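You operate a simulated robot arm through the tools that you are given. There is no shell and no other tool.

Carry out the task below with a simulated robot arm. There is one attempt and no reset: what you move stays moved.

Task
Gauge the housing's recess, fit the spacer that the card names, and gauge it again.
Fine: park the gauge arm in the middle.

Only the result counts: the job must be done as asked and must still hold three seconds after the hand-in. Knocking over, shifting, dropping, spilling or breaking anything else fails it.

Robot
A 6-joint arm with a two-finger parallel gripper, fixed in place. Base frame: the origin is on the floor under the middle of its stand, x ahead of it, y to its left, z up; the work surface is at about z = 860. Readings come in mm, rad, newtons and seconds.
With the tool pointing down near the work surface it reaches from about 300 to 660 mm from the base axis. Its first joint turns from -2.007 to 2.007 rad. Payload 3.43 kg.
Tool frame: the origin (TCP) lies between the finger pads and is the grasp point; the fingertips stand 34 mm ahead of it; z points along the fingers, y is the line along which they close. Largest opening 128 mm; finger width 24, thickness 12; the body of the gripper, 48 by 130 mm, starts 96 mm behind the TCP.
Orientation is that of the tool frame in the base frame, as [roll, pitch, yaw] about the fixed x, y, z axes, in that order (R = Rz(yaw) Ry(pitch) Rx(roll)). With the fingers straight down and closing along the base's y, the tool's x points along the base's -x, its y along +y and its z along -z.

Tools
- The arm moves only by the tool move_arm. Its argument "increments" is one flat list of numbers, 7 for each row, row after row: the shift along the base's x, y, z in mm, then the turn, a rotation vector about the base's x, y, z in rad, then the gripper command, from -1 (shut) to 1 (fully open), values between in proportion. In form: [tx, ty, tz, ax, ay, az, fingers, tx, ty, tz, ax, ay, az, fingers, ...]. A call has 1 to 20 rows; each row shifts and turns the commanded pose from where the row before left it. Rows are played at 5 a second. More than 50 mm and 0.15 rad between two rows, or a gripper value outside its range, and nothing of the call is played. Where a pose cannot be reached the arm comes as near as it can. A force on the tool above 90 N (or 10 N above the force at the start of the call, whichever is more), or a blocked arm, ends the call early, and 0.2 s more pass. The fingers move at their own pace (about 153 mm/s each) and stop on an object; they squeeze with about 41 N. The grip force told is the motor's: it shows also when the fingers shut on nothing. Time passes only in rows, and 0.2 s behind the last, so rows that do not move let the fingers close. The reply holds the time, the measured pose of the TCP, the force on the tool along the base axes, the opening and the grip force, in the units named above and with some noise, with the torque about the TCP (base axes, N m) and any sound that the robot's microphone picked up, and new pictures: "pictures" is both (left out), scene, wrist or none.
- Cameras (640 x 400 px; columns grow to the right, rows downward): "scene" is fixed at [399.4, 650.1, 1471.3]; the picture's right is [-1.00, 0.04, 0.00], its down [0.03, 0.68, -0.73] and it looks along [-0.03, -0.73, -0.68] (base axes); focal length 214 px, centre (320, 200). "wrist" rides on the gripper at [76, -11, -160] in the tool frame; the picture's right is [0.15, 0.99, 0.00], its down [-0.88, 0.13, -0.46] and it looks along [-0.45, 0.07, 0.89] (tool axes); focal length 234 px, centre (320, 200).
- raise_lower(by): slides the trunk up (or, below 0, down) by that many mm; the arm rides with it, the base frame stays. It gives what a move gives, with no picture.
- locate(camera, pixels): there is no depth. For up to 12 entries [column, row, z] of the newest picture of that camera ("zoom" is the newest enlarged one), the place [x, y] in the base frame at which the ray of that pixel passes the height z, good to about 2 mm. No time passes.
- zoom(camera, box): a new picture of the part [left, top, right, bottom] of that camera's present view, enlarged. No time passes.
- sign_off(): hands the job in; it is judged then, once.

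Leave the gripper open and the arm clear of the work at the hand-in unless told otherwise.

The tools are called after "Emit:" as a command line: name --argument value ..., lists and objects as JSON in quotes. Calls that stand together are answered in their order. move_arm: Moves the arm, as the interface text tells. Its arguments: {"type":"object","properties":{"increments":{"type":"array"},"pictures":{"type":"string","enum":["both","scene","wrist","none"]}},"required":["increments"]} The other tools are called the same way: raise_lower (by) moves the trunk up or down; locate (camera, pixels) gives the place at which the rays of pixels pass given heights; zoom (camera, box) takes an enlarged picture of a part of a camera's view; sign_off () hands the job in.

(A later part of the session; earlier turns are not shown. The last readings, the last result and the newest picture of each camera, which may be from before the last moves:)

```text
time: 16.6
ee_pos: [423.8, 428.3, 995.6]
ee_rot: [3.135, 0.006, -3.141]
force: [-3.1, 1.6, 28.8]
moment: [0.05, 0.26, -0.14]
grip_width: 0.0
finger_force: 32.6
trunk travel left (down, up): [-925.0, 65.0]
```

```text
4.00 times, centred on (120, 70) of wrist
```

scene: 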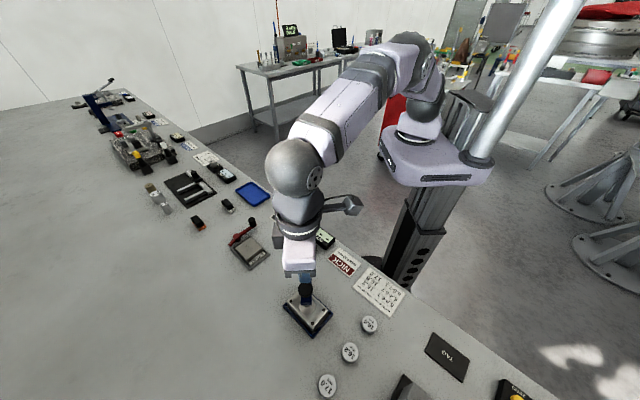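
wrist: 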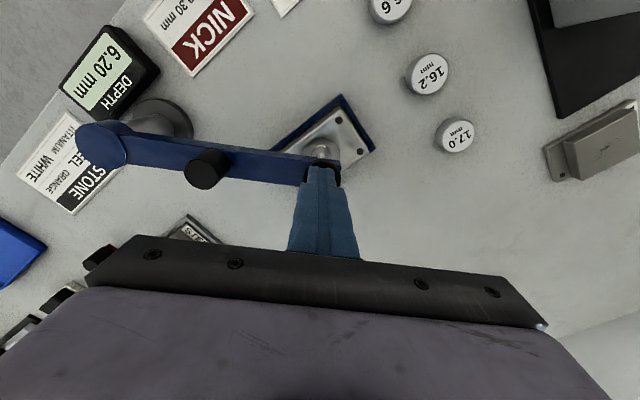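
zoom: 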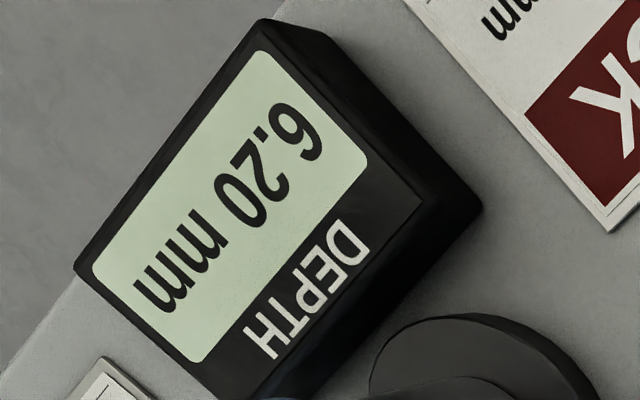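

The display shows 6.20 mm with ~29 N on the knob. I hold a moment so it registers, and zoom in closer to confirm the digits.

Emit:
move_arm --increments '[0, 0, 0, 0, 0, 0, -1, 0, 0, 0, 0, 0, 0, -1, 0, 0, 0, 0, 0, 0, -1, 0, 0, 0, 0, 0, 0, -1]' --pictures "wrist"

Emit:
zoom --camera "wrist" --box '[75, 30, 139, 110]'

```text
time: 17.6
ee_pos: [421.2, 427.8, 995.8]
ee_rot: [3.134, 0.006, -3.14]
force: [-3.8, 2.5, 30.8]
moment: [0.05, 0.31, -0.28]
grip_width: 0.0
finger_force: 32.6
trunk travel left (down, up): [-925.0, 65.0]
```

wrist: 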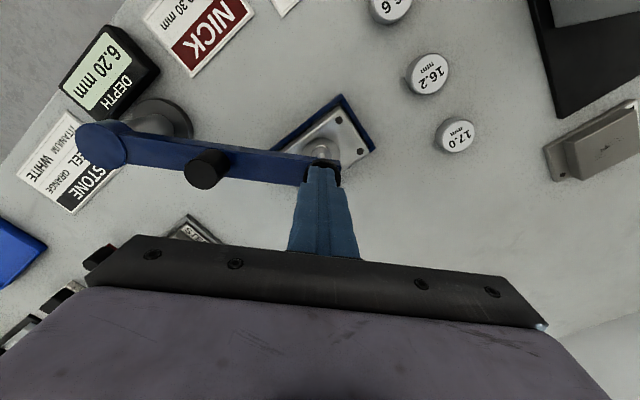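

```text
5.00 times, centred on (107, 70) of wrist
```

zoom: 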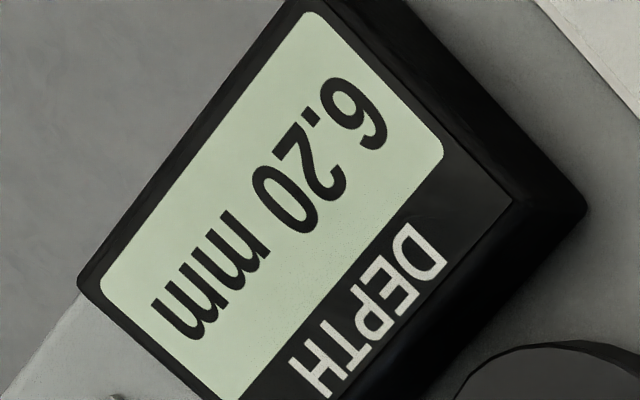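

Confirmed: 6.20 mm → the card's 6.0–6.3 row → spacer 16.2. I raise off the knob and go back above the peg with the closing line tangential again.

Emit:
move_arm --increments '[0, 0, 20, 0, 0, 0, -1, 0, 0, 30, 0, 0, 0, -1, 0, 0, 12, 0, 0, 0, -1, 0, -8.5, 0, 0, 0, 0.143, -1, 0, -8.5, 0, 0, 0, 0.143, -1, 0, -8.5, 0, 0, 0, 0.143, -1, 0, -8.5, 0, 0, 0, 0.143, -1, 0, -8.5, 0, 0, 0, 0.143, -1, 0, -8.5, 0, 0, 0, 0.143, -1, 0, -8.5, 0, 0, 0, 0.143, -0.25, 0, -8.5, 0, 0, 0, 0.143, -0.25, 0, -8.5, 0, 0, 0, 0.143, -0.25, 0, -8.5, 0, 0, 0, 0.143, -0.25, 0, -8.5, 0, 0, 0, 0.143, -0.25, 0, 0, 0, 0, 0, 0, -0.25]' --pictures "both"

Emit:
zoom --camera "scene" --box '[268, 230, 348, 340]'

Emit:
zoom --camera "wrist" --box '[240, 0, 440, 260]'

```text
time: 20.8
ee_pos: [422.8, 335.0, 1054.9]
ee_rot: [-3.142, 0.0, -1.566]
force: [0.3, -0.5, -0.7]
moment: [0.02, 0.0, 0.01]
grip_width: 47.8
finger_force: 0.0
trunk travel left (down, up): [-925.0, 65.0]
```

scene: 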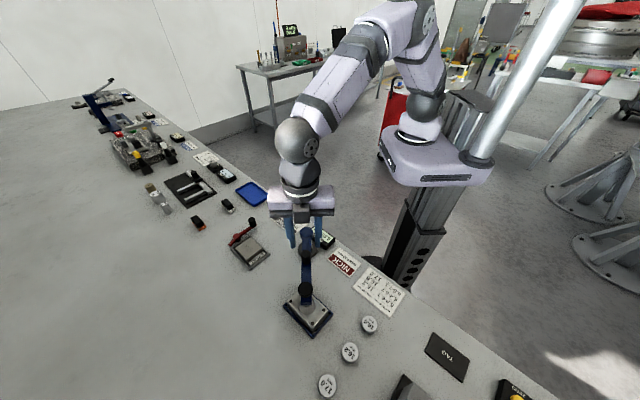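
wrist: 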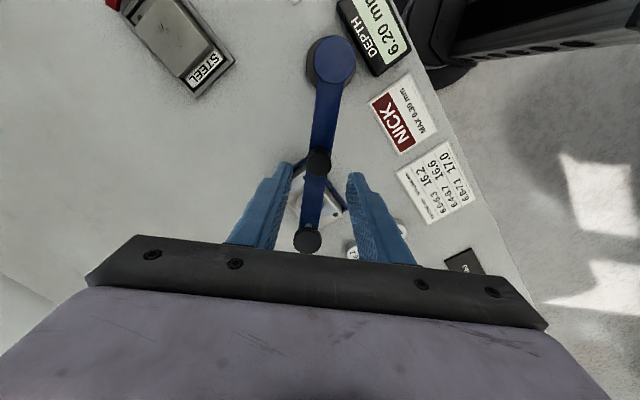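

```text
3.64 times, centred on (308, 285) of scene
```

zoom: 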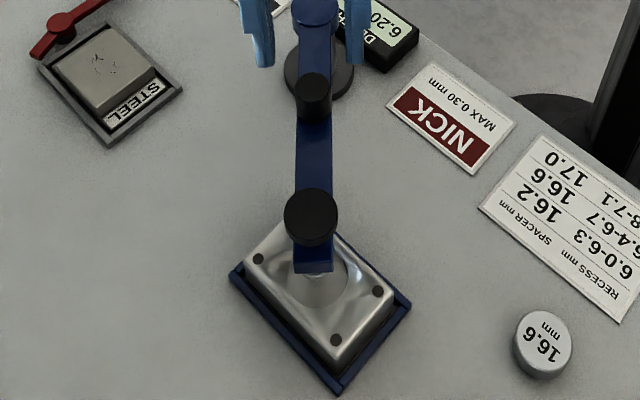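

```text
1.54 times, centred on (340, 130) of wrist
```

zoom: 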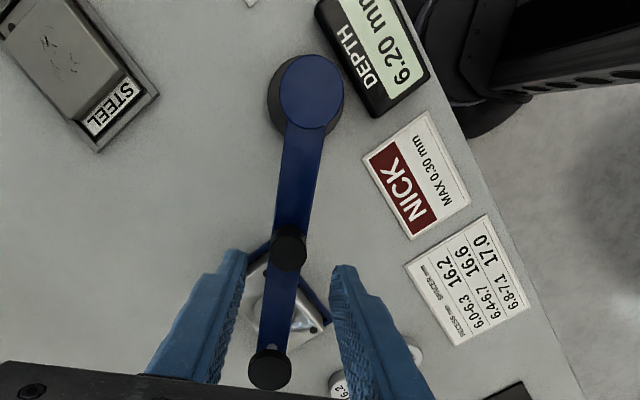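

The reading stays latched at 6.20 mm. The hand is aligned over the peg (wrist zoom (287,250)). I descend to straddle it.

Emit:
move_arm --increments '[0, 0, -20, 0, 0, 0, -0.25, 0, 0, -20, 0, 0, 0, -0.25, 0, 0, -19, 0, 0, 0, -0.25, 0, 0, 0, 0, 0, 0, -0.45, 0, 0, 0, 0, 0, 0, -0.45]' --pictures "both"

Emit:
zoom --camera "wrist" --box '[240, 130, 400, 260]'

Emit:
locate --camera "scene" --pixels '[[245, 228, 860], [250, 250, 875], [240, 237, 875], [268, 263, 860], [378, 290, 860], [430, 308, 860], [340, 250, 860], [445, 357, 860]]'

```text
time: 22.0
ee_pos: [423.5, 333.9, 994.4]
ee_rot: [-3.14, 0.0, -1.566]
force: [0.5, -0.3, -0.7]
moment: [0.01, -0.03, -0.03]
grip_width: 35.0
finger_force: 0.1
trunk travel left (down, up): [-925.0, 65.0]
```

scene: 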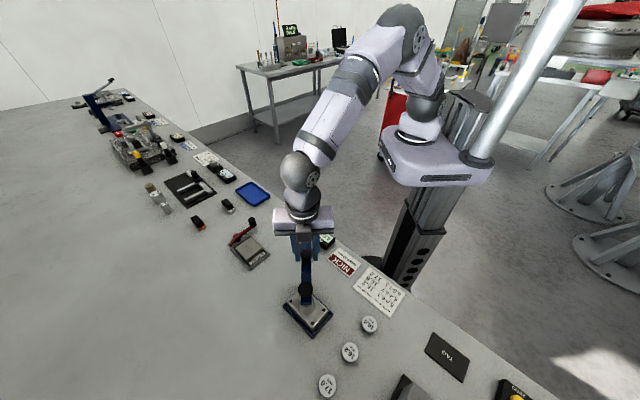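
wrist: 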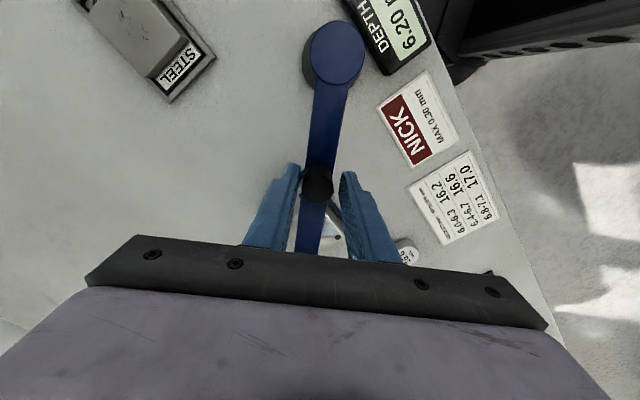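

```text
3.08 times, centred on (320, 195) of wrist
```

zoom: 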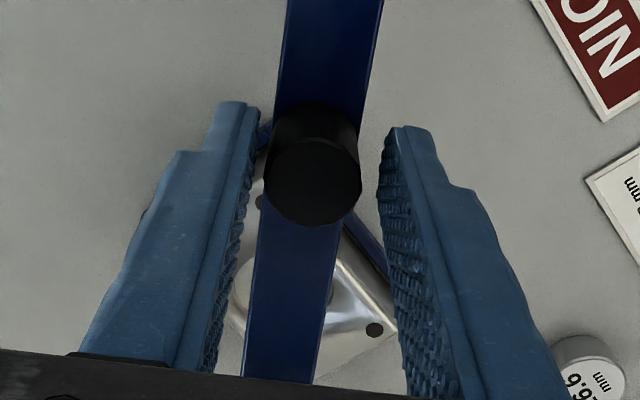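

```text
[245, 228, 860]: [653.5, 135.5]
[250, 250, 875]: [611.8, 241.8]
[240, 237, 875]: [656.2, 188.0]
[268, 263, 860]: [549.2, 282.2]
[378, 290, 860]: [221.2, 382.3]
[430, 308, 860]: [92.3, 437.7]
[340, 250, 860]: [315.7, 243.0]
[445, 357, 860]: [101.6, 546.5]
```

The peg is centred between the fingers. To learn the swing limits ("the middle"), I push gently past the housing in ~2.5° steps and read the force.

Emit:
move_arm --increments '[-4.1, -0.1, 0, 0, 0, 0.0436, -0.45, -4.1, -0.3, 0, 0, 0, 0.0436, -0.45, -4.1, -0.4, 0, 0, 0, 0.0436, -0.45, 0, 0, 0, 0, 0, 0, -0.45]' --pictures "wrist"

Emit:
zoom --camera "wrist" --box '[240, 0, 440, 260]'

```text
time: 23.0
ee_pos: [413.9, 333.3, 995.3]
ee_rot: [-3.138, 0.001, -1.437]
force: [18.6, -3.9, 2.3]
moment: [-0.08, -0.37, -0.13]
grip_width: 45.2
finger_force: 9.1
trunk travel left (down, up): [-925.0, 65.0]
```

wrist: 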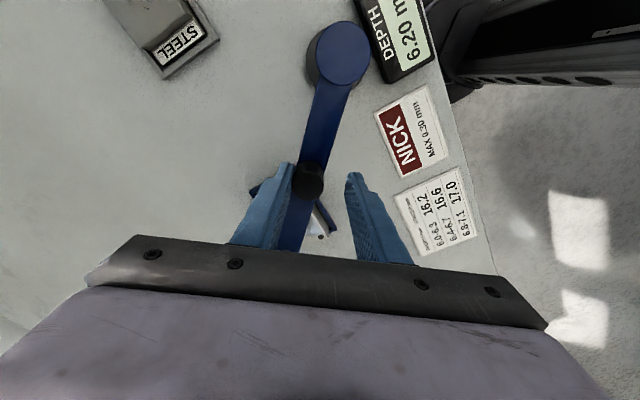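

```text
1.54 times, centred on (340, 130) of wrist
```

zoom: 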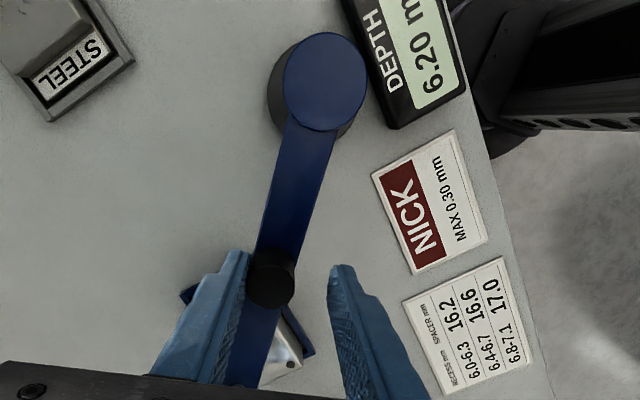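

A stop: 18.6 N, the arm no longer follows – the upper stop is just past the housing. I record the peg's place at the stop and then back off.

Emit:
locate --camera "wrist" --pixels '[[307.5, 186.5, 983], [343.2, 54, 955]]'

Emit:
zoom --camera "scene" --box '[268, 230, 348, 340]'

```text
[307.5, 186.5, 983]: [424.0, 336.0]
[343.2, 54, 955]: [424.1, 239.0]
```

```text
3.64 times, centred on (308, 285) of scene
```

zoom: 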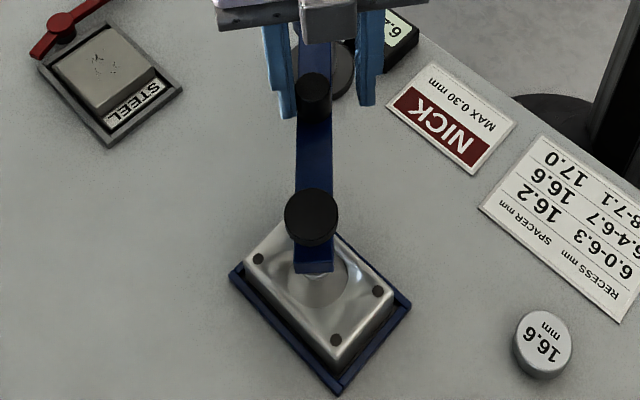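

The upper stop is the gauging position itself (peg (424,336), 90°). Now I swing the arm back toward the start direction (to about 50°).

Emit:
move_arm --increments '[7.2, 1.8, 0, 0, 0, -0.0834, -0.45, 7.9, 0, 0, 0, 0, -0.0834, -0.45, 7.9, -0.6, 0, 0, 0, -0.0834, -0.45, 7.8, -1.2, 0, 0, 0, -0.0834, -0.45, 7.7, -1.9, 0, 0, 0, -0.0834, -0.45, 7.5, -2.5, 0, 0, 0, -0.0834, -0.45, 7.3, -3.2, 0, 0, 0, -0.0834, -0.45, 7.0, -3.7, 0, 0, 0, -0.0834, -0.45, 6.6, -4.3, 0, 0, 0, -0.0834, -0.45, 6.3, -4.8, 0, 0, 0, -0.0834, -0.45, 0, 0, 0, 0, 0, 0, -0.45]' --pictures "both"

Emit:
zoom --camera "wrist" --box '[240, 0, 440, 260]'

Emit:
zoom --camera "scene" --box '[220, 200, 348, 310]'

```text
time: 25.4
ee_pos: [482.2, 313.1, 994.5]
ee_rot: [3.141, 0.001, -2.273]
force: [-0.1, -0.1, -0.4]
moment: [-0.03, -0.02, -0.01]
grip_width: 35.0
finger_force: 0.1
trunk travel left (down, up): [-925.0, 65.0]
```

scene: 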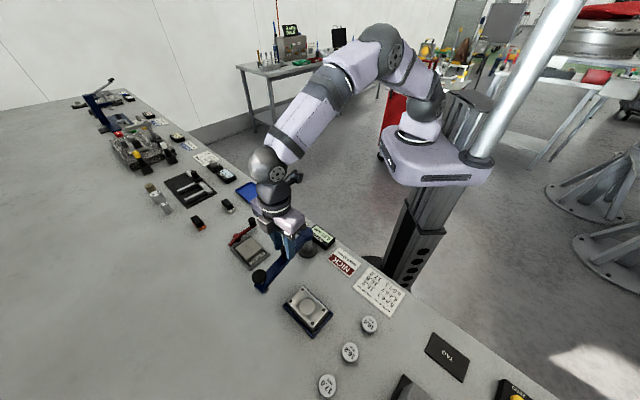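
wrist: 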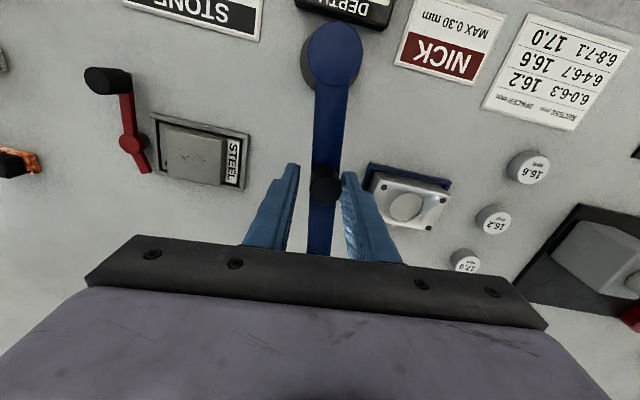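

```text
1.54 times, centred on (340, 130) of wrist
```

zoom: 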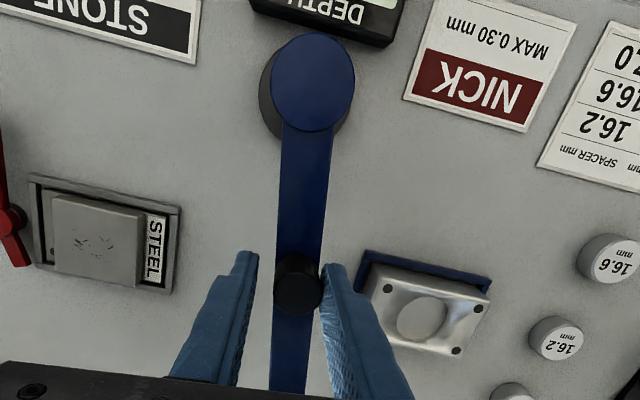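

```text
3.64 times, centred on (284, 255) of scene
```

zoom: 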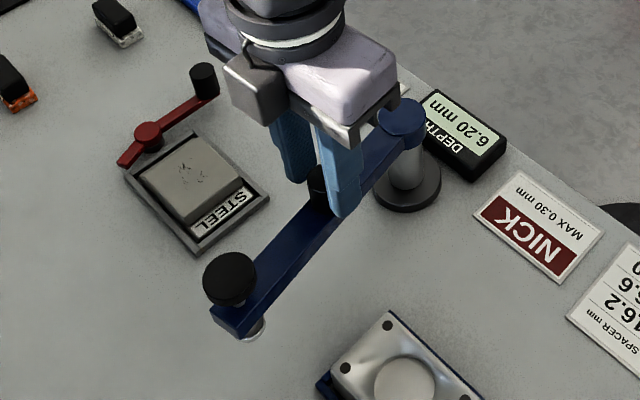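

Arm follows back. I continue in 2.5° steps toward the start direction (45°) and beyond, watching the force for a lower stop.

Emit:
move_arm --increments '[3.1, -2.8, 0, 0, 0, -0.0436, -0.45, 3.0, -2.9, 0, 0, 0, -0.0436, -0.45, 2.9, -3.0, 0, 0, 0, -0.0436, -0.45, 0, 0, 0, 0, 0, 0, -0.45]' --pictures "wrist"

Emit:
zoom --camera "wrist" --box '[240, 0, 440, 260]'

```text
time: 26.4
ee_pos: [490.9, 304.6, 996.0]
ee_rot: [-3.14, 0.0, -2.404]
force: [0.0, 0.3, -0.8]
moment: [-0.03, -0.01, -0.03]
grip_width: 35.2
finger_force: 0.0
trunk travel left (down, up): [-925.0, 65.0]
```

wrist: 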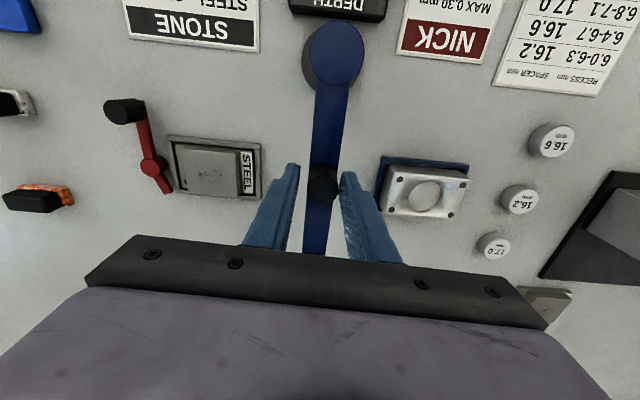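

```text
1.54 times, centred on (340, 130) of wrist
```

zoom: 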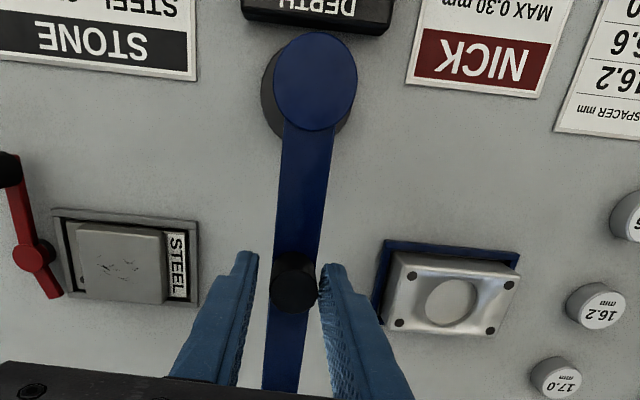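

No stop yet at the start angle. I continue with three more 2.5° steps.

Emit:
move_arm --increments '[2.8, -3.1, 0, 0, 0, -0.0436, -0.45, 2.6, -3.3, 0, 0, 0, -0.0436, -0.45, 2.5, -3.4, 0, 0, 0, -0.0436, -0.45, 0, 0, 0, 0, 0, 0, -0.45]' --pictures "both"

Emit:
zoom --camera "wrist" --box '[240, 0, 440, 260]'

Emit:
zoom --camera "scene" --box '[220, 200, 348, 310]'

```text
time: 27.4
ee_pos: [502.5, 295.5, 996.2]
ee_rot: [-3.141, -0.001, -2.534]
force: [0.8, 0.7, -1.3]
moment: [0.05, 0.0, 0.02]
grip_width: 35.0
finger_force: 0.0
trunk travel left (down, up): [-925.0, 65.0]
```

scene: 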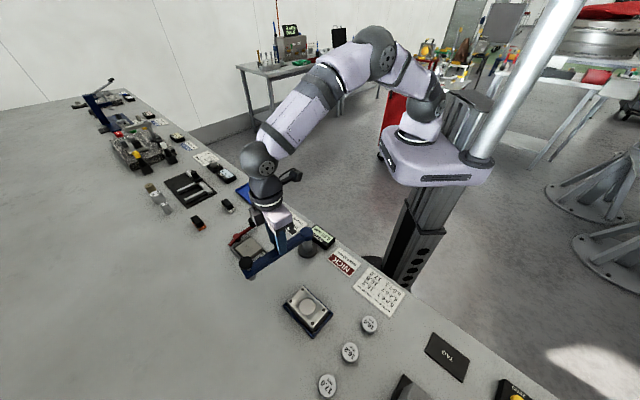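
wrist: 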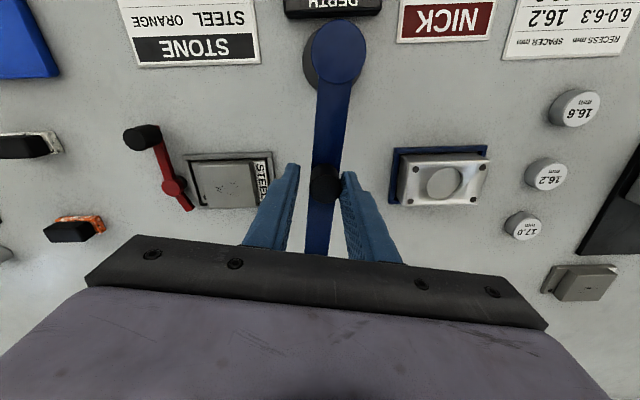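

```text
1.54 times, centred on (340, 130) of wrist
```

zoom: 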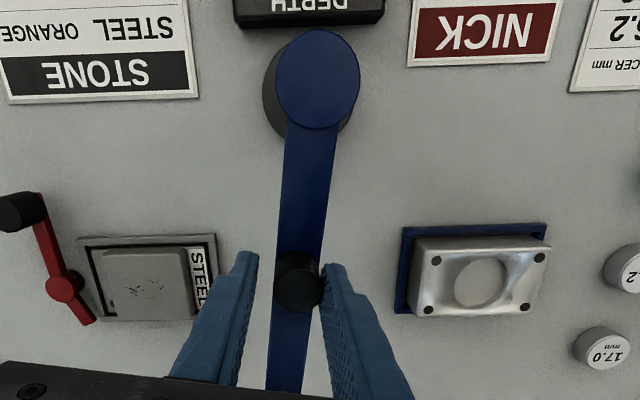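

```text
3.64 times, centred on (284, 255) of scene
```

zoom: 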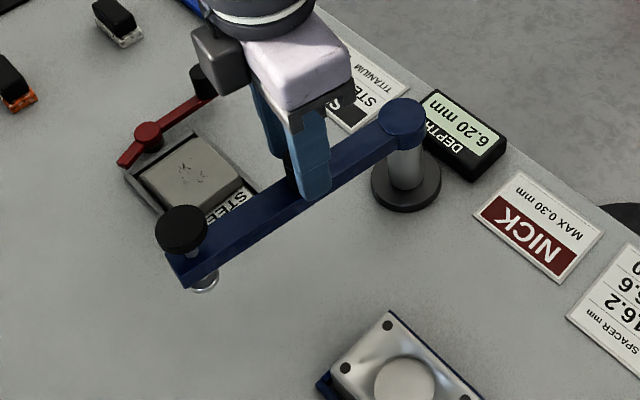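

Still free at ~37°. Before going further I triangulate the STEEL block's height to be sure the probe foot clears it.

Emit:
locate --camera "scene" --pixels '[[262.8, 250, 870], [262.8, 250, 880], [262.8, 250, 890], [248.5, 261.5, 880], [236.7, 237, 890], [251.9, 221.5, 910], [252.5, 277.5, 897], [252.5, 277.5, 905]]'

Emit:
locate --camera "wrist" --pixels '[[252.3, 161.2, 870], [252.3, 161.2, 880], [252.3, 161.2, 890], [173.5, 187, 890], [173.5, 187, 900], [140, 137, 900], [140, 137, 920]]'

```text
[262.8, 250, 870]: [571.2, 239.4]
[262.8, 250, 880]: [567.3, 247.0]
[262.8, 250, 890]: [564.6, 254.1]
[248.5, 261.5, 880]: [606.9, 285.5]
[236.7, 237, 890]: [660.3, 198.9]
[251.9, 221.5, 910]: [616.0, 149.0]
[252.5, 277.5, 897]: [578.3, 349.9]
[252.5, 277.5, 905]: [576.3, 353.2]
```

```text
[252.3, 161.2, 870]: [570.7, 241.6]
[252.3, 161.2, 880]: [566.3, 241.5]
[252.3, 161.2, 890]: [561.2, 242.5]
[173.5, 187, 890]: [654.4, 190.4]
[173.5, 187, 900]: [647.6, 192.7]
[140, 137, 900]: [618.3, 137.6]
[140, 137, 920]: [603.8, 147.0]
```

Block top is about z≈873, well below the foot (~897); red lever is farther out. I continue with four 3° steps.

Emit:
move_arm --increments '[2.8, -4.2, 0, 0, 0, -0.0524, -0.45, 2.5, -4.3, 0, 0, 0, -0.0524, -0.45, 2.3, -4.4, 0, 0, 0, -0.0524, -0.45, 0, 0, 0, 0, 0, 0, -0.45]' --pictures "wrist"

Emit:
zoom --camera "wrist" --box '[240, 0, 440, 260]'

```text
time: 28.4
ee_pos: [508.2, 282.5, 993.3]
ee_rot: [3.14, 0.0, -2.692]
force: [-0.3, 0.3, 0.2]
moment: [0.02, -0.01, 0.01]
grip_width: 35.0
finger_force: 0.1
trunk travel left (down, up): [-925.0, 65.0]
```

wrist: 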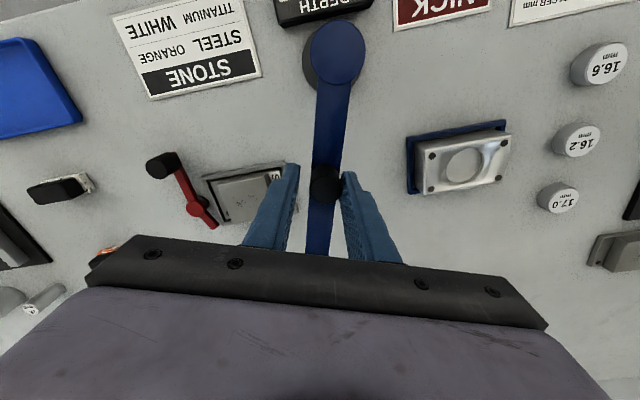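

```text
1.54 times, centred on (340, 130) of wrist
```

zoom: 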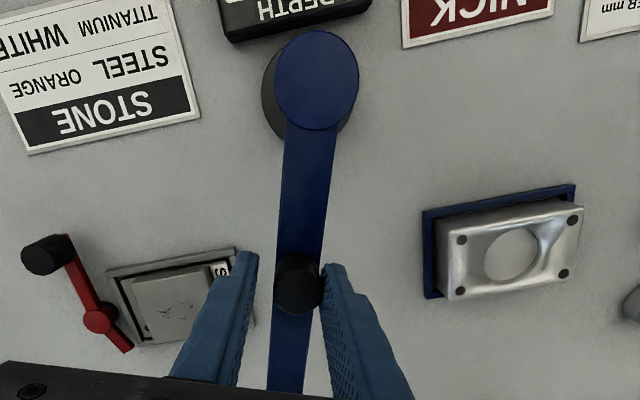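

Still free. Four more 3° steps.

Emit:
move_arm --increments '[2.1, -4.6, 0, 0, 0, -0.0524, -0.45, 1.8, -4.6, 0, 0, 0, -0.0524, -0.45, 1.6, -4.8, 0, 0, 0, -0.0524, -0.45, 0, 0, 0, 0, 0, 0, -0.45]' --pictures "both"

Emit:
zoom --camera "wrist" --box '[240, 0, 440, 260]'

Emit:
zoom --camera "scene" --box '[220, 200, 348, 310]'

```text
time: 29.4
ee_pos: [513.6, 267.6, 995.0]
ee_rot: [-3.141, -0.001, -2.848]
force: [-0.7, 0.2, 0.0]
moment: [-0.01, -0.02, -0.01]
grip_width: 35.1
finger_force: 0.0
trunk travel left (down, up): [-925.0, 65.0]
```

scene: 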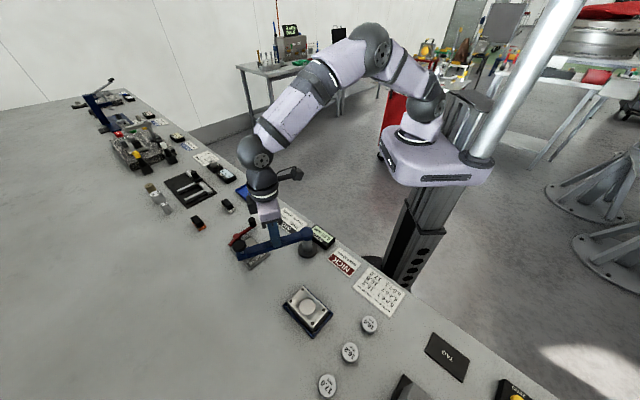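
wrist: 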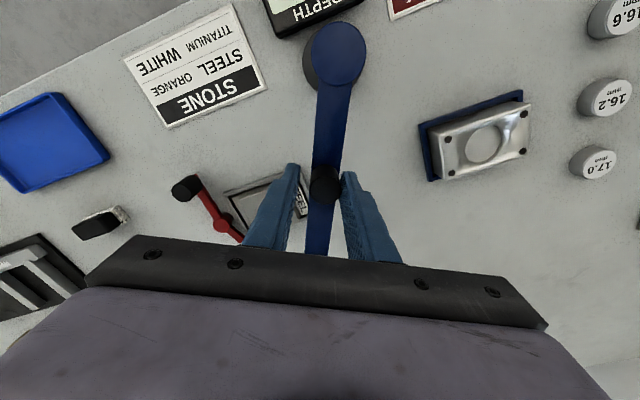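

```text
1.54 times, centred on (340, 130) of wrist
```

zoom: 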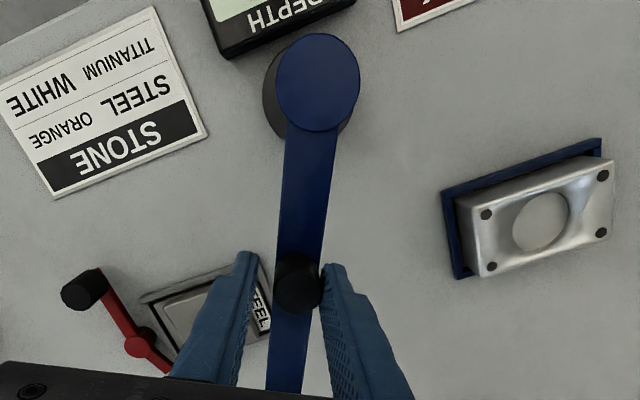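

```text
3.64 times, centred on (284, 255) of scene
```

zoom: 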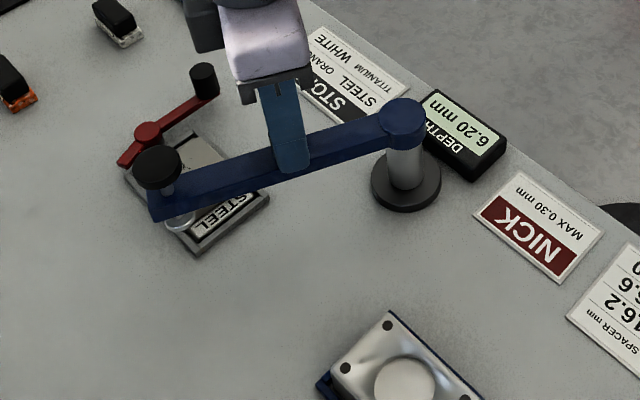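

Still free at ~19°. Three more 3° steps.

Emit:
move_arm --increments '[1.4, -4.8, 0, 0, 0, -0.0524, -0.45, 1.0, -4.9, 0, 0, 0, -0.0524, -0.45, 0.9, -4.9, 0, 0, 0, -0.0524, -0.45, 0, 0, 0, 0, 0, 0, -0.45]' --pictures "scene"

Emit:
zoom --camera "scene" --box '[220, 200, 348, 310]'

Emit:
zoom --camera "wrist" --box '[240, 0, 440, 260]'

```text
time: 30.4
ee_pos: [517.8, 253.0, 994.1]
ee_rot: [-3.14, 0.0, -3.005]
force: [0.0, -0.6, 0.3]
moment: [0.01, 0.01, 0.01]
grip_width: 35.2
finger_force: 0.0
trunk travel left (down, up): [-925.0, 65.0]
```

scene: 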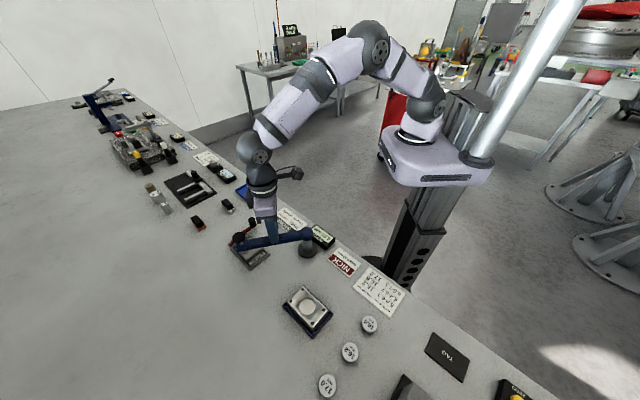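

```text
3.64 times, centred on (284, 255) of scene
```

zoom: 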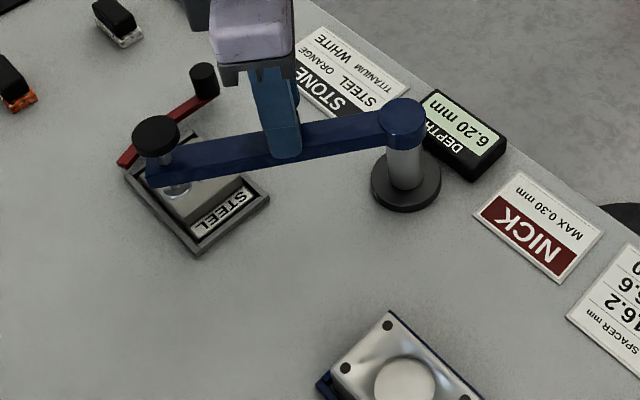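

```text
1.54 times, centred on (340, 130) of wrist
```

zoom: 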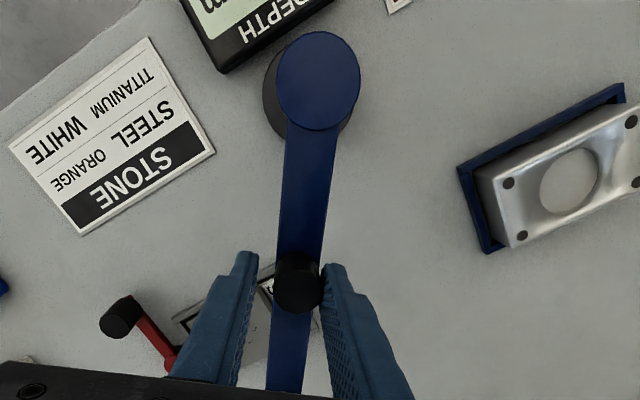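

Still free at ~10°. Three more steps, watching for a stop near 0°.

Emit:
move_arm --increments '[0.5, -5.0, 0, 0, 0, -0.0524, -0.45, 0.3, -5.0, 0, 0, 0, -0.0524, -0.45, 0.1, -3.3, 0, 0, 0, -0.035, -0.45, 0, 0, 0, 0, 0, 0, -0.45]' --pictures "scene"

Emit:
zoom --camera "scene" --box '[220, 200, 348, 310]'

Emit:
zoom --camera "wrist" --box '[240, 0, 440, 260]'

```text
time: 31.4
ee_pos: [518.5, 240.7, 994.2]
ee_rot: [3.141, -0.001, 3.138]
force: [0.3, 0.3, 0.4]
moment: [0.01, 0.04, -0.01]
grip_width: 35.1
finger_force: 0.0
trunk travel left (down, up): [-925.0, 65.0]
```

scene: 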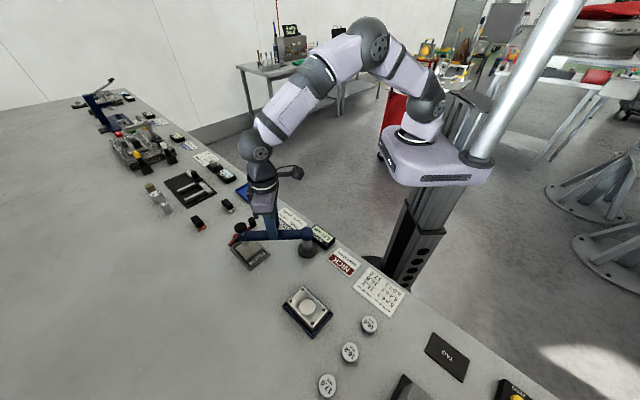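

```text
3.64 times, centred on (284, 255) of scene
```

zoom: 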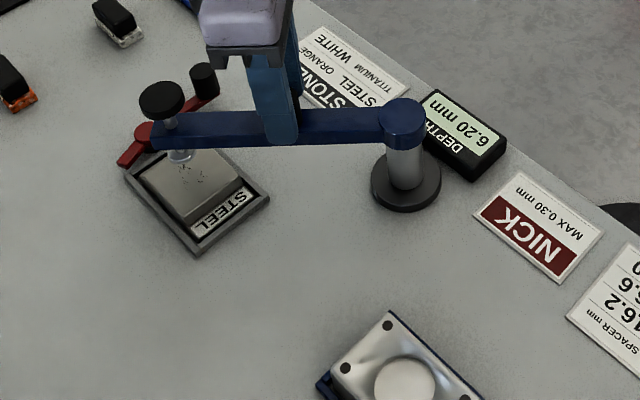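

```text
1.54 times, centred on (340, 130) of wrist
```

zoom: 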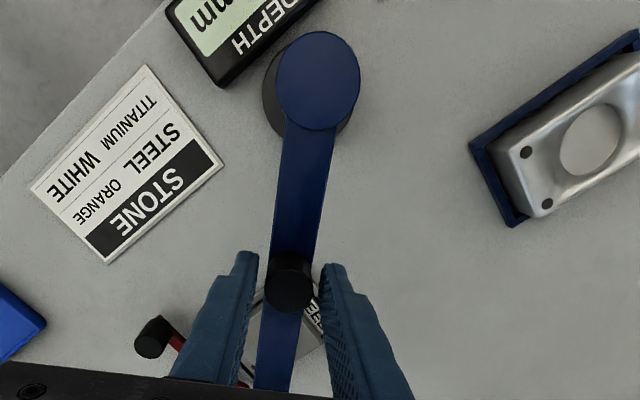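

Peg at ~1°, still free. I go another 6° in 2° steps, watching the red lever.

Emit:
move_arm --increments '[0, -3.3, 0, 0, 0, -0.035, -0.45, -0.1, -3.3, 0, 0, 0, -0.035, -0.45, -0.2, -3.3, 0, 0, 0, -0.035, -0.45, 0, 0, 0, 0, 0, 0, -0.45]' --pictures "scene"

Emit:
zoom --camera "scene" --box '[220, 200, 348, 310]'

Emit:
zoom --camera "wrist" --box '[240, 0, 440, 260]'

```text
time: 32.4
ee_pos: [516.3, 232.2, 995.2]
ee_rot: [3.141, 0.002, 3.035]
force: [-3.5, 11.9, 0.5]
moment: [0.29, 0.11, 0.07]
grip_width: 41.8
finger_force: 5.5
trunk travel left (down, up): [-925.0, 65.0]
```

scene: 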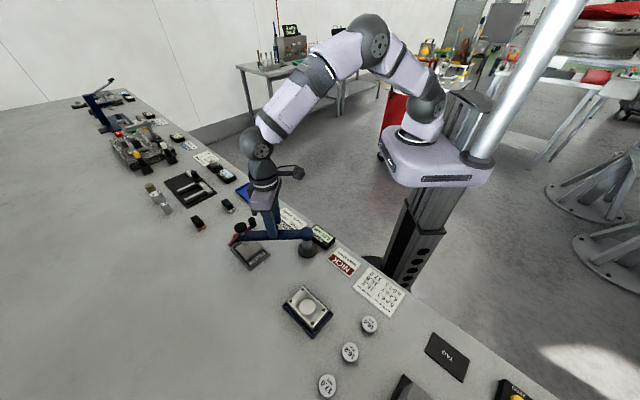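

```text
3.64 times, centred on (284, 255) of scene
```

zoom: 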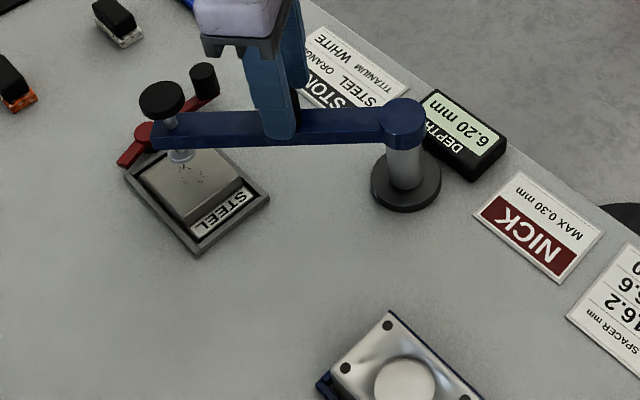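

```text
1.54 times, centred on (340, 130) of wrist
```

zoom: 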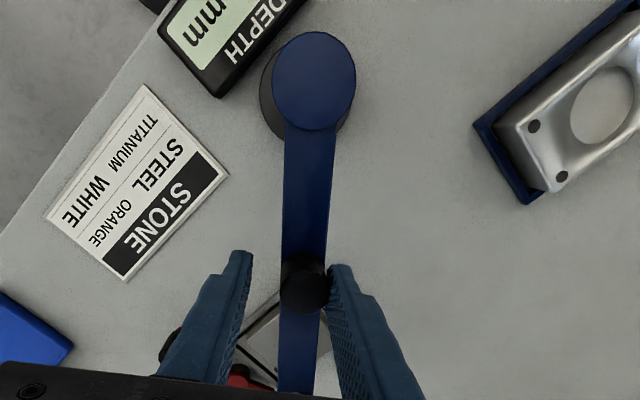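

A stop at ~0° (12 N, arm unmoved). So the swing runs from ~0° to ~90° and the middle is ~45°. I record the peg position here.

Emit:
locate --camera "wrist" --pixels '[[330.3, 188.4, 983], [336, 53, 955], [336, 60, 955]]'

Emit:
locate --camera "scene" --pixels '[[240.5, 226, 985], [306.9, 231.9, 955], [242, 225, 985], [308, 250, 865]]'

```text
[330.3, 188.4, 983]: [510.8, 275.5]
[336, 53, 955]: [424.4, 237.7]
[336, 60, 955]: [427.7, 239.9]
```

```text
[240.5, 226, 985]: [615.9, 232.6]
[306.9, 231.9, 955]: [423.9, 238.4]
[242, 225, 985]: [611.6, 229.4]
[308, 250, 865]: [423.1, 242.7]
```

The wrist locate used an older picture; I use the newest zoom picture instead.

Emit:
locate --camera "zoom" --pixels '[[305, 290, 983], [314, 80, 955], [303, 288, 983]]'

```text
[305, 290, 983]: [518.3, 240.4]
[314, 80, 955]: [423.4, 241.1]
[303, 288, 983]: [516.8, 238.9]
```

Lower stop: peg (518, 240) → 0°; upper 90°. Middle = 45° (peg ≈ (490, 307)). I swing the arm back to ~45° to clear the housing for the spacer.

Emit:
move_arm --increments '[0.5, 7.5, 0, 0, 0, 0.0785, -0.45, -0.1, 7.5, 0, 0, 0, 0.0785, -0.45, -0.7, 7.5, 0, 0, 0, 0.0785, -0.45, -1.3, 7.4, 0, 0, 0, 0.0785, -0.45, -1.8, 7.2, 0, 0, 0, 0.0785, -0.45, -2.4, 7.1, 0, 0, 0, 0.0785, -0.45, -3.0, 6.9, 0, 0, 0, 0.0785, -0.45, -3.5, 6.7, 0, 0, 0, 0.0785, -0.45, -4.0, 6.3, 0, 0, 0, 0.0785, -0.45, -4.5, 6.0, 0, 0, 0, 0.0785, -0.45, -2.5, 2.8, 0, 0, 0, 0.0393, -0.45, -2.4, 2.8, 0, 0, 0, 0.0393, -0.45, 0, 0, 0, 0, 0, 0, -0.45]' --pictures "both"

Emit:
zoom --camera "wrist" --box '[240, 0, 440, 260]'

Emit:
zoom --camera "scene" --box '[220, 200, 348, 310]'

```text
time: 35.2
ee_pos: [492.6, 306.0, 995.5]
ee_rot: [3.141, -0.001, -2.384]
force: [0.2, -0.5, -0.4]
moment: [-0.01, -0.01, 0.0]
grip_width: 35.2
finger_force: 0.0
trunk travel left (down, up): [-925.0, 65.0]
```

scene: 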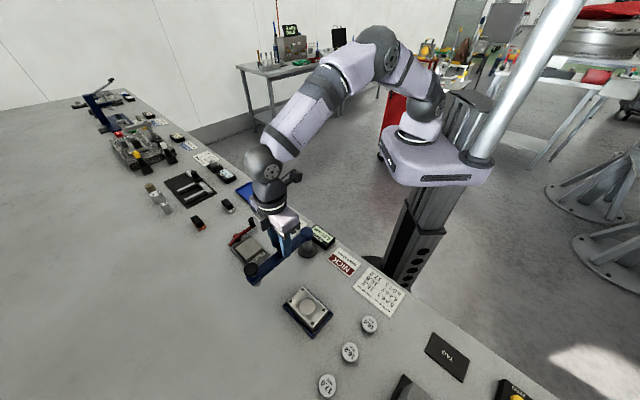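
wrist: 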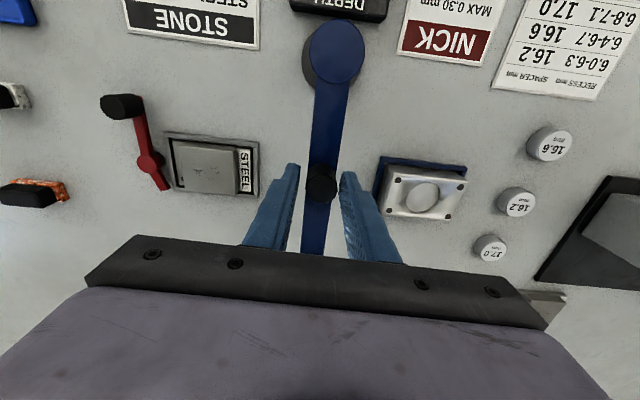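

```text
1.54 times, centred on (340, 130) of wrist
```

zoom: 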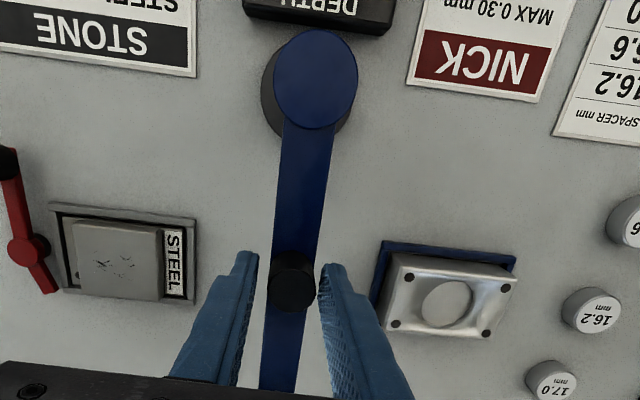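

```text
3.64 times, centred on (284, 255) of scene
```

zoom: 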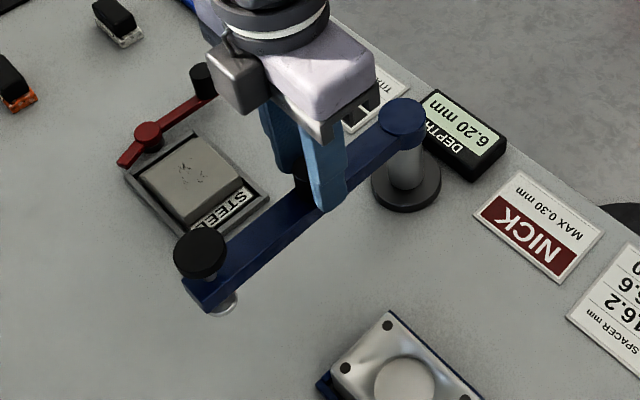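

Arm is at about 45°. I raise the hand off the peg and then look at the spacers.

Emit:
move_arm --increments '[0, 0, 25, 0, 0, 0, -0.4, 0, 0, 25, 0, 0, 0, -0.4, 0, 0, 25, 0, 0, 0, 0, -25, 30, 5, 0, 0, 0, 0, -30, 35, 0, 0, 0, 0, 0, -30, 35, 0, 0, 0, 0, 0, 0, 0, 0, 0, 0, 0, 0]' --pictures "both"

Emit:
zoom --camera "wrist" --box '[380, 60, 560, 240]'

Emit:
zoom --camera "scene" --box '[280, 275, 408, 400]'

```text
time: 36.8
ee_pos: [408.1, 408.9, 1076.0]
ee_rot: [3.14, 0.0, -2.385]
force: [-0.2, -0.5, -1.0]
moment: [0.01, 0.02, 0.0]
grip_width: 63.9
finger_force: 0.1
trunk travel left (down, up): [-925.0, 65.0]
```

scene: 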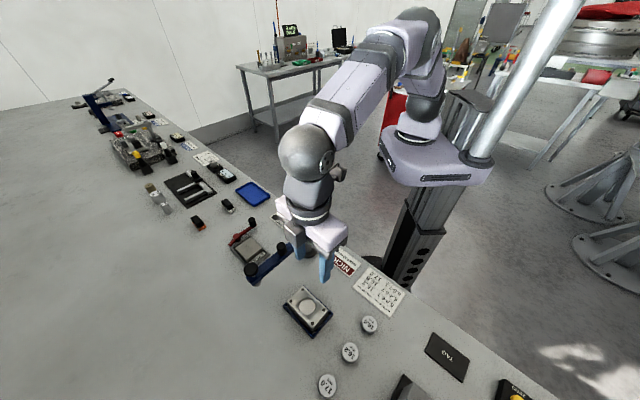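
wrist: 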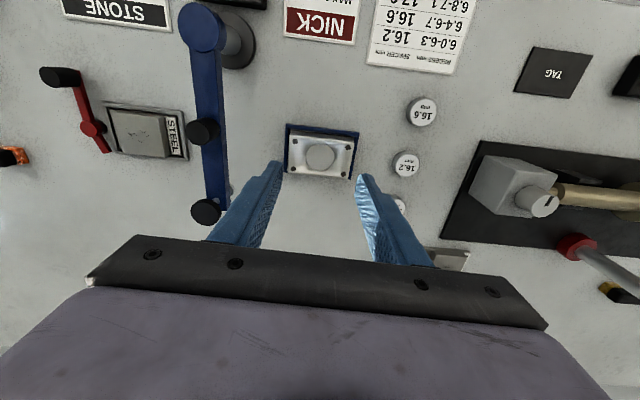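

```text
2.22 times, centred on (470, 150) of wrist
```

zoom: 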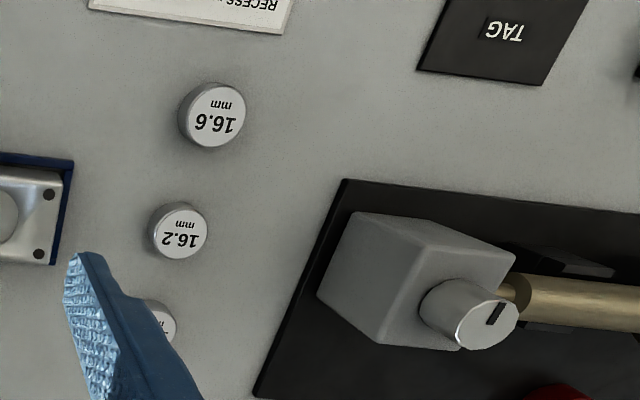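

```text
3.20 times, centred on (344, 338) of scene
```

zoom: 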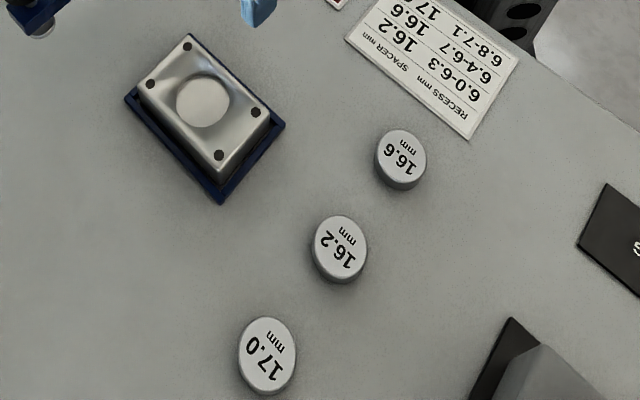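

I locate the 16.2 spacer top and recess edges in both views.

Emit:
locate --camera "zoom" --pixels '[[339.5, 241, 876], [312, 241, 876], [367, 241, 876], [339.5, 214, 876], [339.5, 268, 876], [203, 103, 885], [176, 103, 885], [229, 103, 885], [203, 78, 885], [203, 128, 885]]'

Emit:
locate --camera "wrist" --pixels '[[406.5, 164, 876], [320, 157, 880], [320, 157, 885], [423, 111, 877]]'

Emit:
zoom --camera "wrist" --box '[270, 110, 370, 200]'

```text
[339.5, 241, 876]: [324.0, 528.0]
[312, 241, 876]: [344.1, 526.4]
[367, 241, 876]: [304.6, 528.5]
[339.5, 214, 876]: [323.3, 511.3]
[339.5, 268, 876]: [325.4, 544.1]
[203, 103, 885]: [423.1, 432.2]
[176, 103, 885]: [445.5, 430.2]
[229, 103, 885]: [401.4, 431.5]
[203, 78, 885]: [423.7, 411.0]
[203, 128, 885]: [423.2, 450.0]
```

```text
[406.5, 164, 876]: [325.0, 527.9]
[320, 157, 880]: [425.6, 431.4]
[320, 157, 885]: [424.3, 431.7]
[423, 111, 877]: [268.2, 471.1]
```

```text
4.44 times, centred on (320, 155) of wrist
```

zoom: 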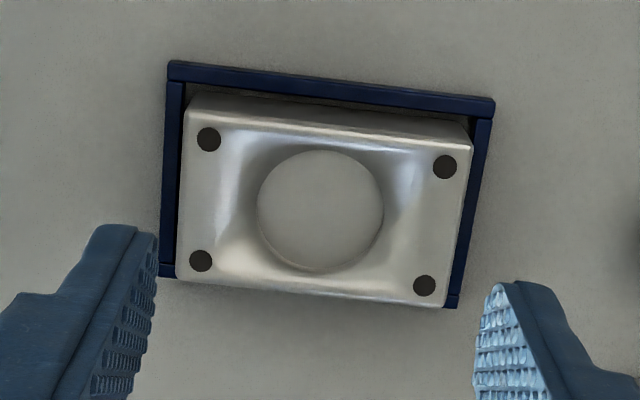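

Spacer 16.2 is at (324.5, 528), Ø≈39 mm; recess centre (423.7, 432). I move above the spacer at z≈1000 with an opening of 64 mm, keeping the present yaw (closing line across the row of spacers).

Emit:
move_arm --increments '[-28, 40, 0, 0, 0, 0, 0, -28, 40, -20, 0, 0, 0, 0, -27.6, 39.1, -28, 0, 0, 0, 0, 0, 0, -28, 0, 0, 0, 0, 0, 0, 0, 0, 0, 0, 0, 0, 0, 0, 0, 0, 0, 0]' --pictures "both"

Emit:
zoom --camera "wrist" --box '[240, 110, 400, 260]'

Emit:
zoom --camera "scene" --box '[280, 275, 408, 400]'

```text
refused: row 2 steps farther than a row can; nothing moved
```

```text
2.67 times, centred on (320, 185) of wrist
```

zoom: 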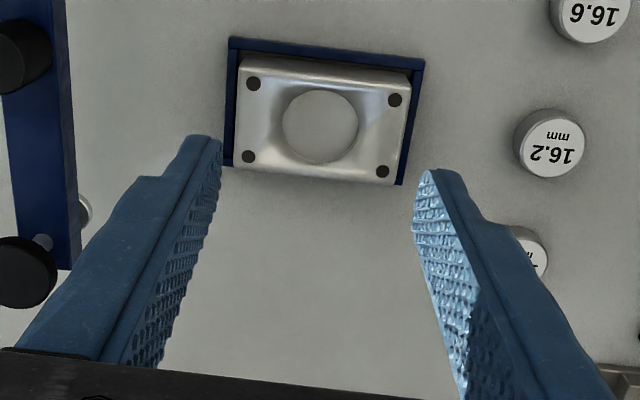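

```text
3.20 times, centred on (344, 338) of scene
```

zoom: 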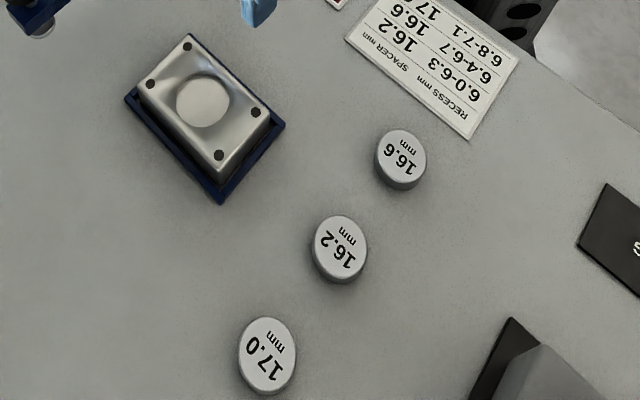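

One row was over 50 mm; I resend with smaller steps.

Emit:
move_arm --increments '[-21, 29.8, 0, 0, 0, 0, 0, -21, 29.8, -10, 0, 0, 0, 0, -21, 29.8, -15, 0, 0, 0, 0, -20.6, 29.7, -15, 0, 0, 0, 0, 0, 0, -36, 0, 0, 0, 0, 0, 0, 0, 0, 0, 0, 0, 0, 0, 0, 0, 0, 0, 0]' --pictures "both"

Emit:
zoom --camera "wrist" --box '[240, 110, 400, 260]'

Emit:
zoom --camera "scene" --box '[280, 275, 408, 400]'

```text
time: 38.4
ee_pos: [326.8, 527.7, 1001.8]
ee_rot: [-3.141, 0.0, -2.386]
force: [-1.0, 0.6, -0.3]
moment: [0.01, -0.02, 0.0]
grip_width: 63.9
finger_force: 0.0
trunk travel left (down, up): [-925.0, 65.0]
```

scene: 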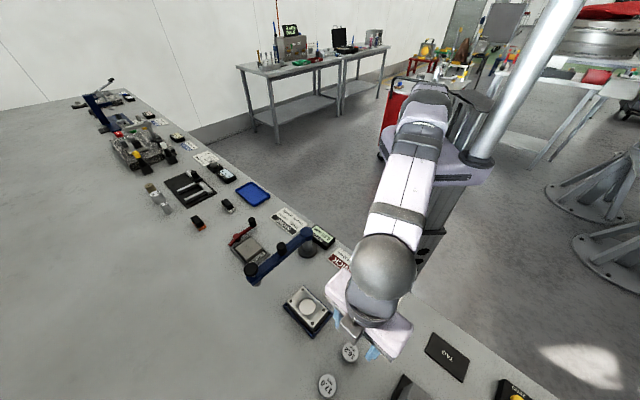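
wrist: 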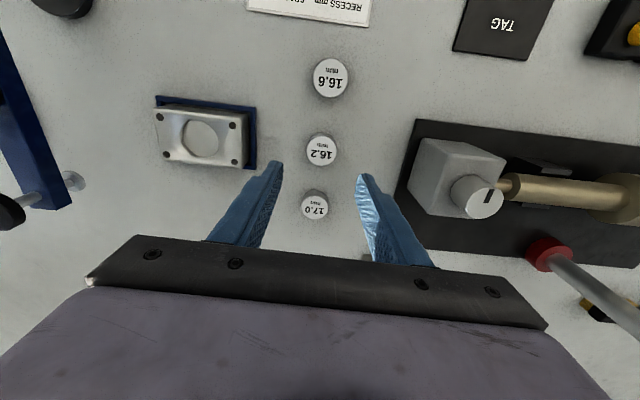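

```text
2.67 times, centred on (320, 185) of wrist
```

zoom: 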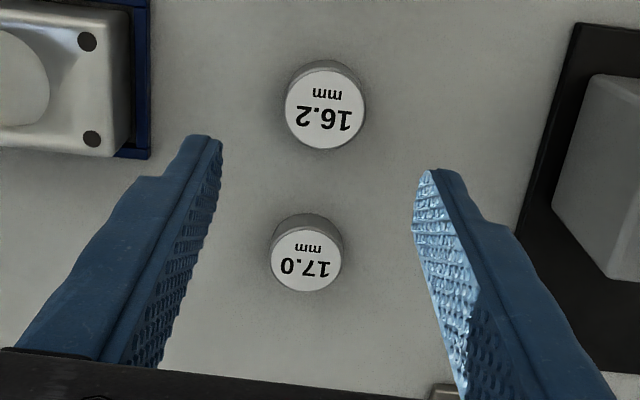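

```text
3.20 times, centred on (344, 338) of scene
```

zoom: 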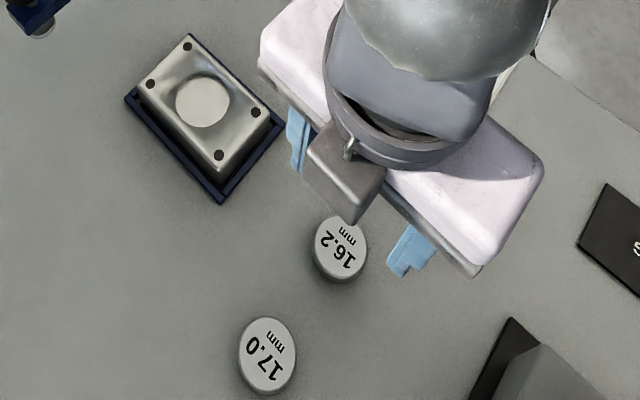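

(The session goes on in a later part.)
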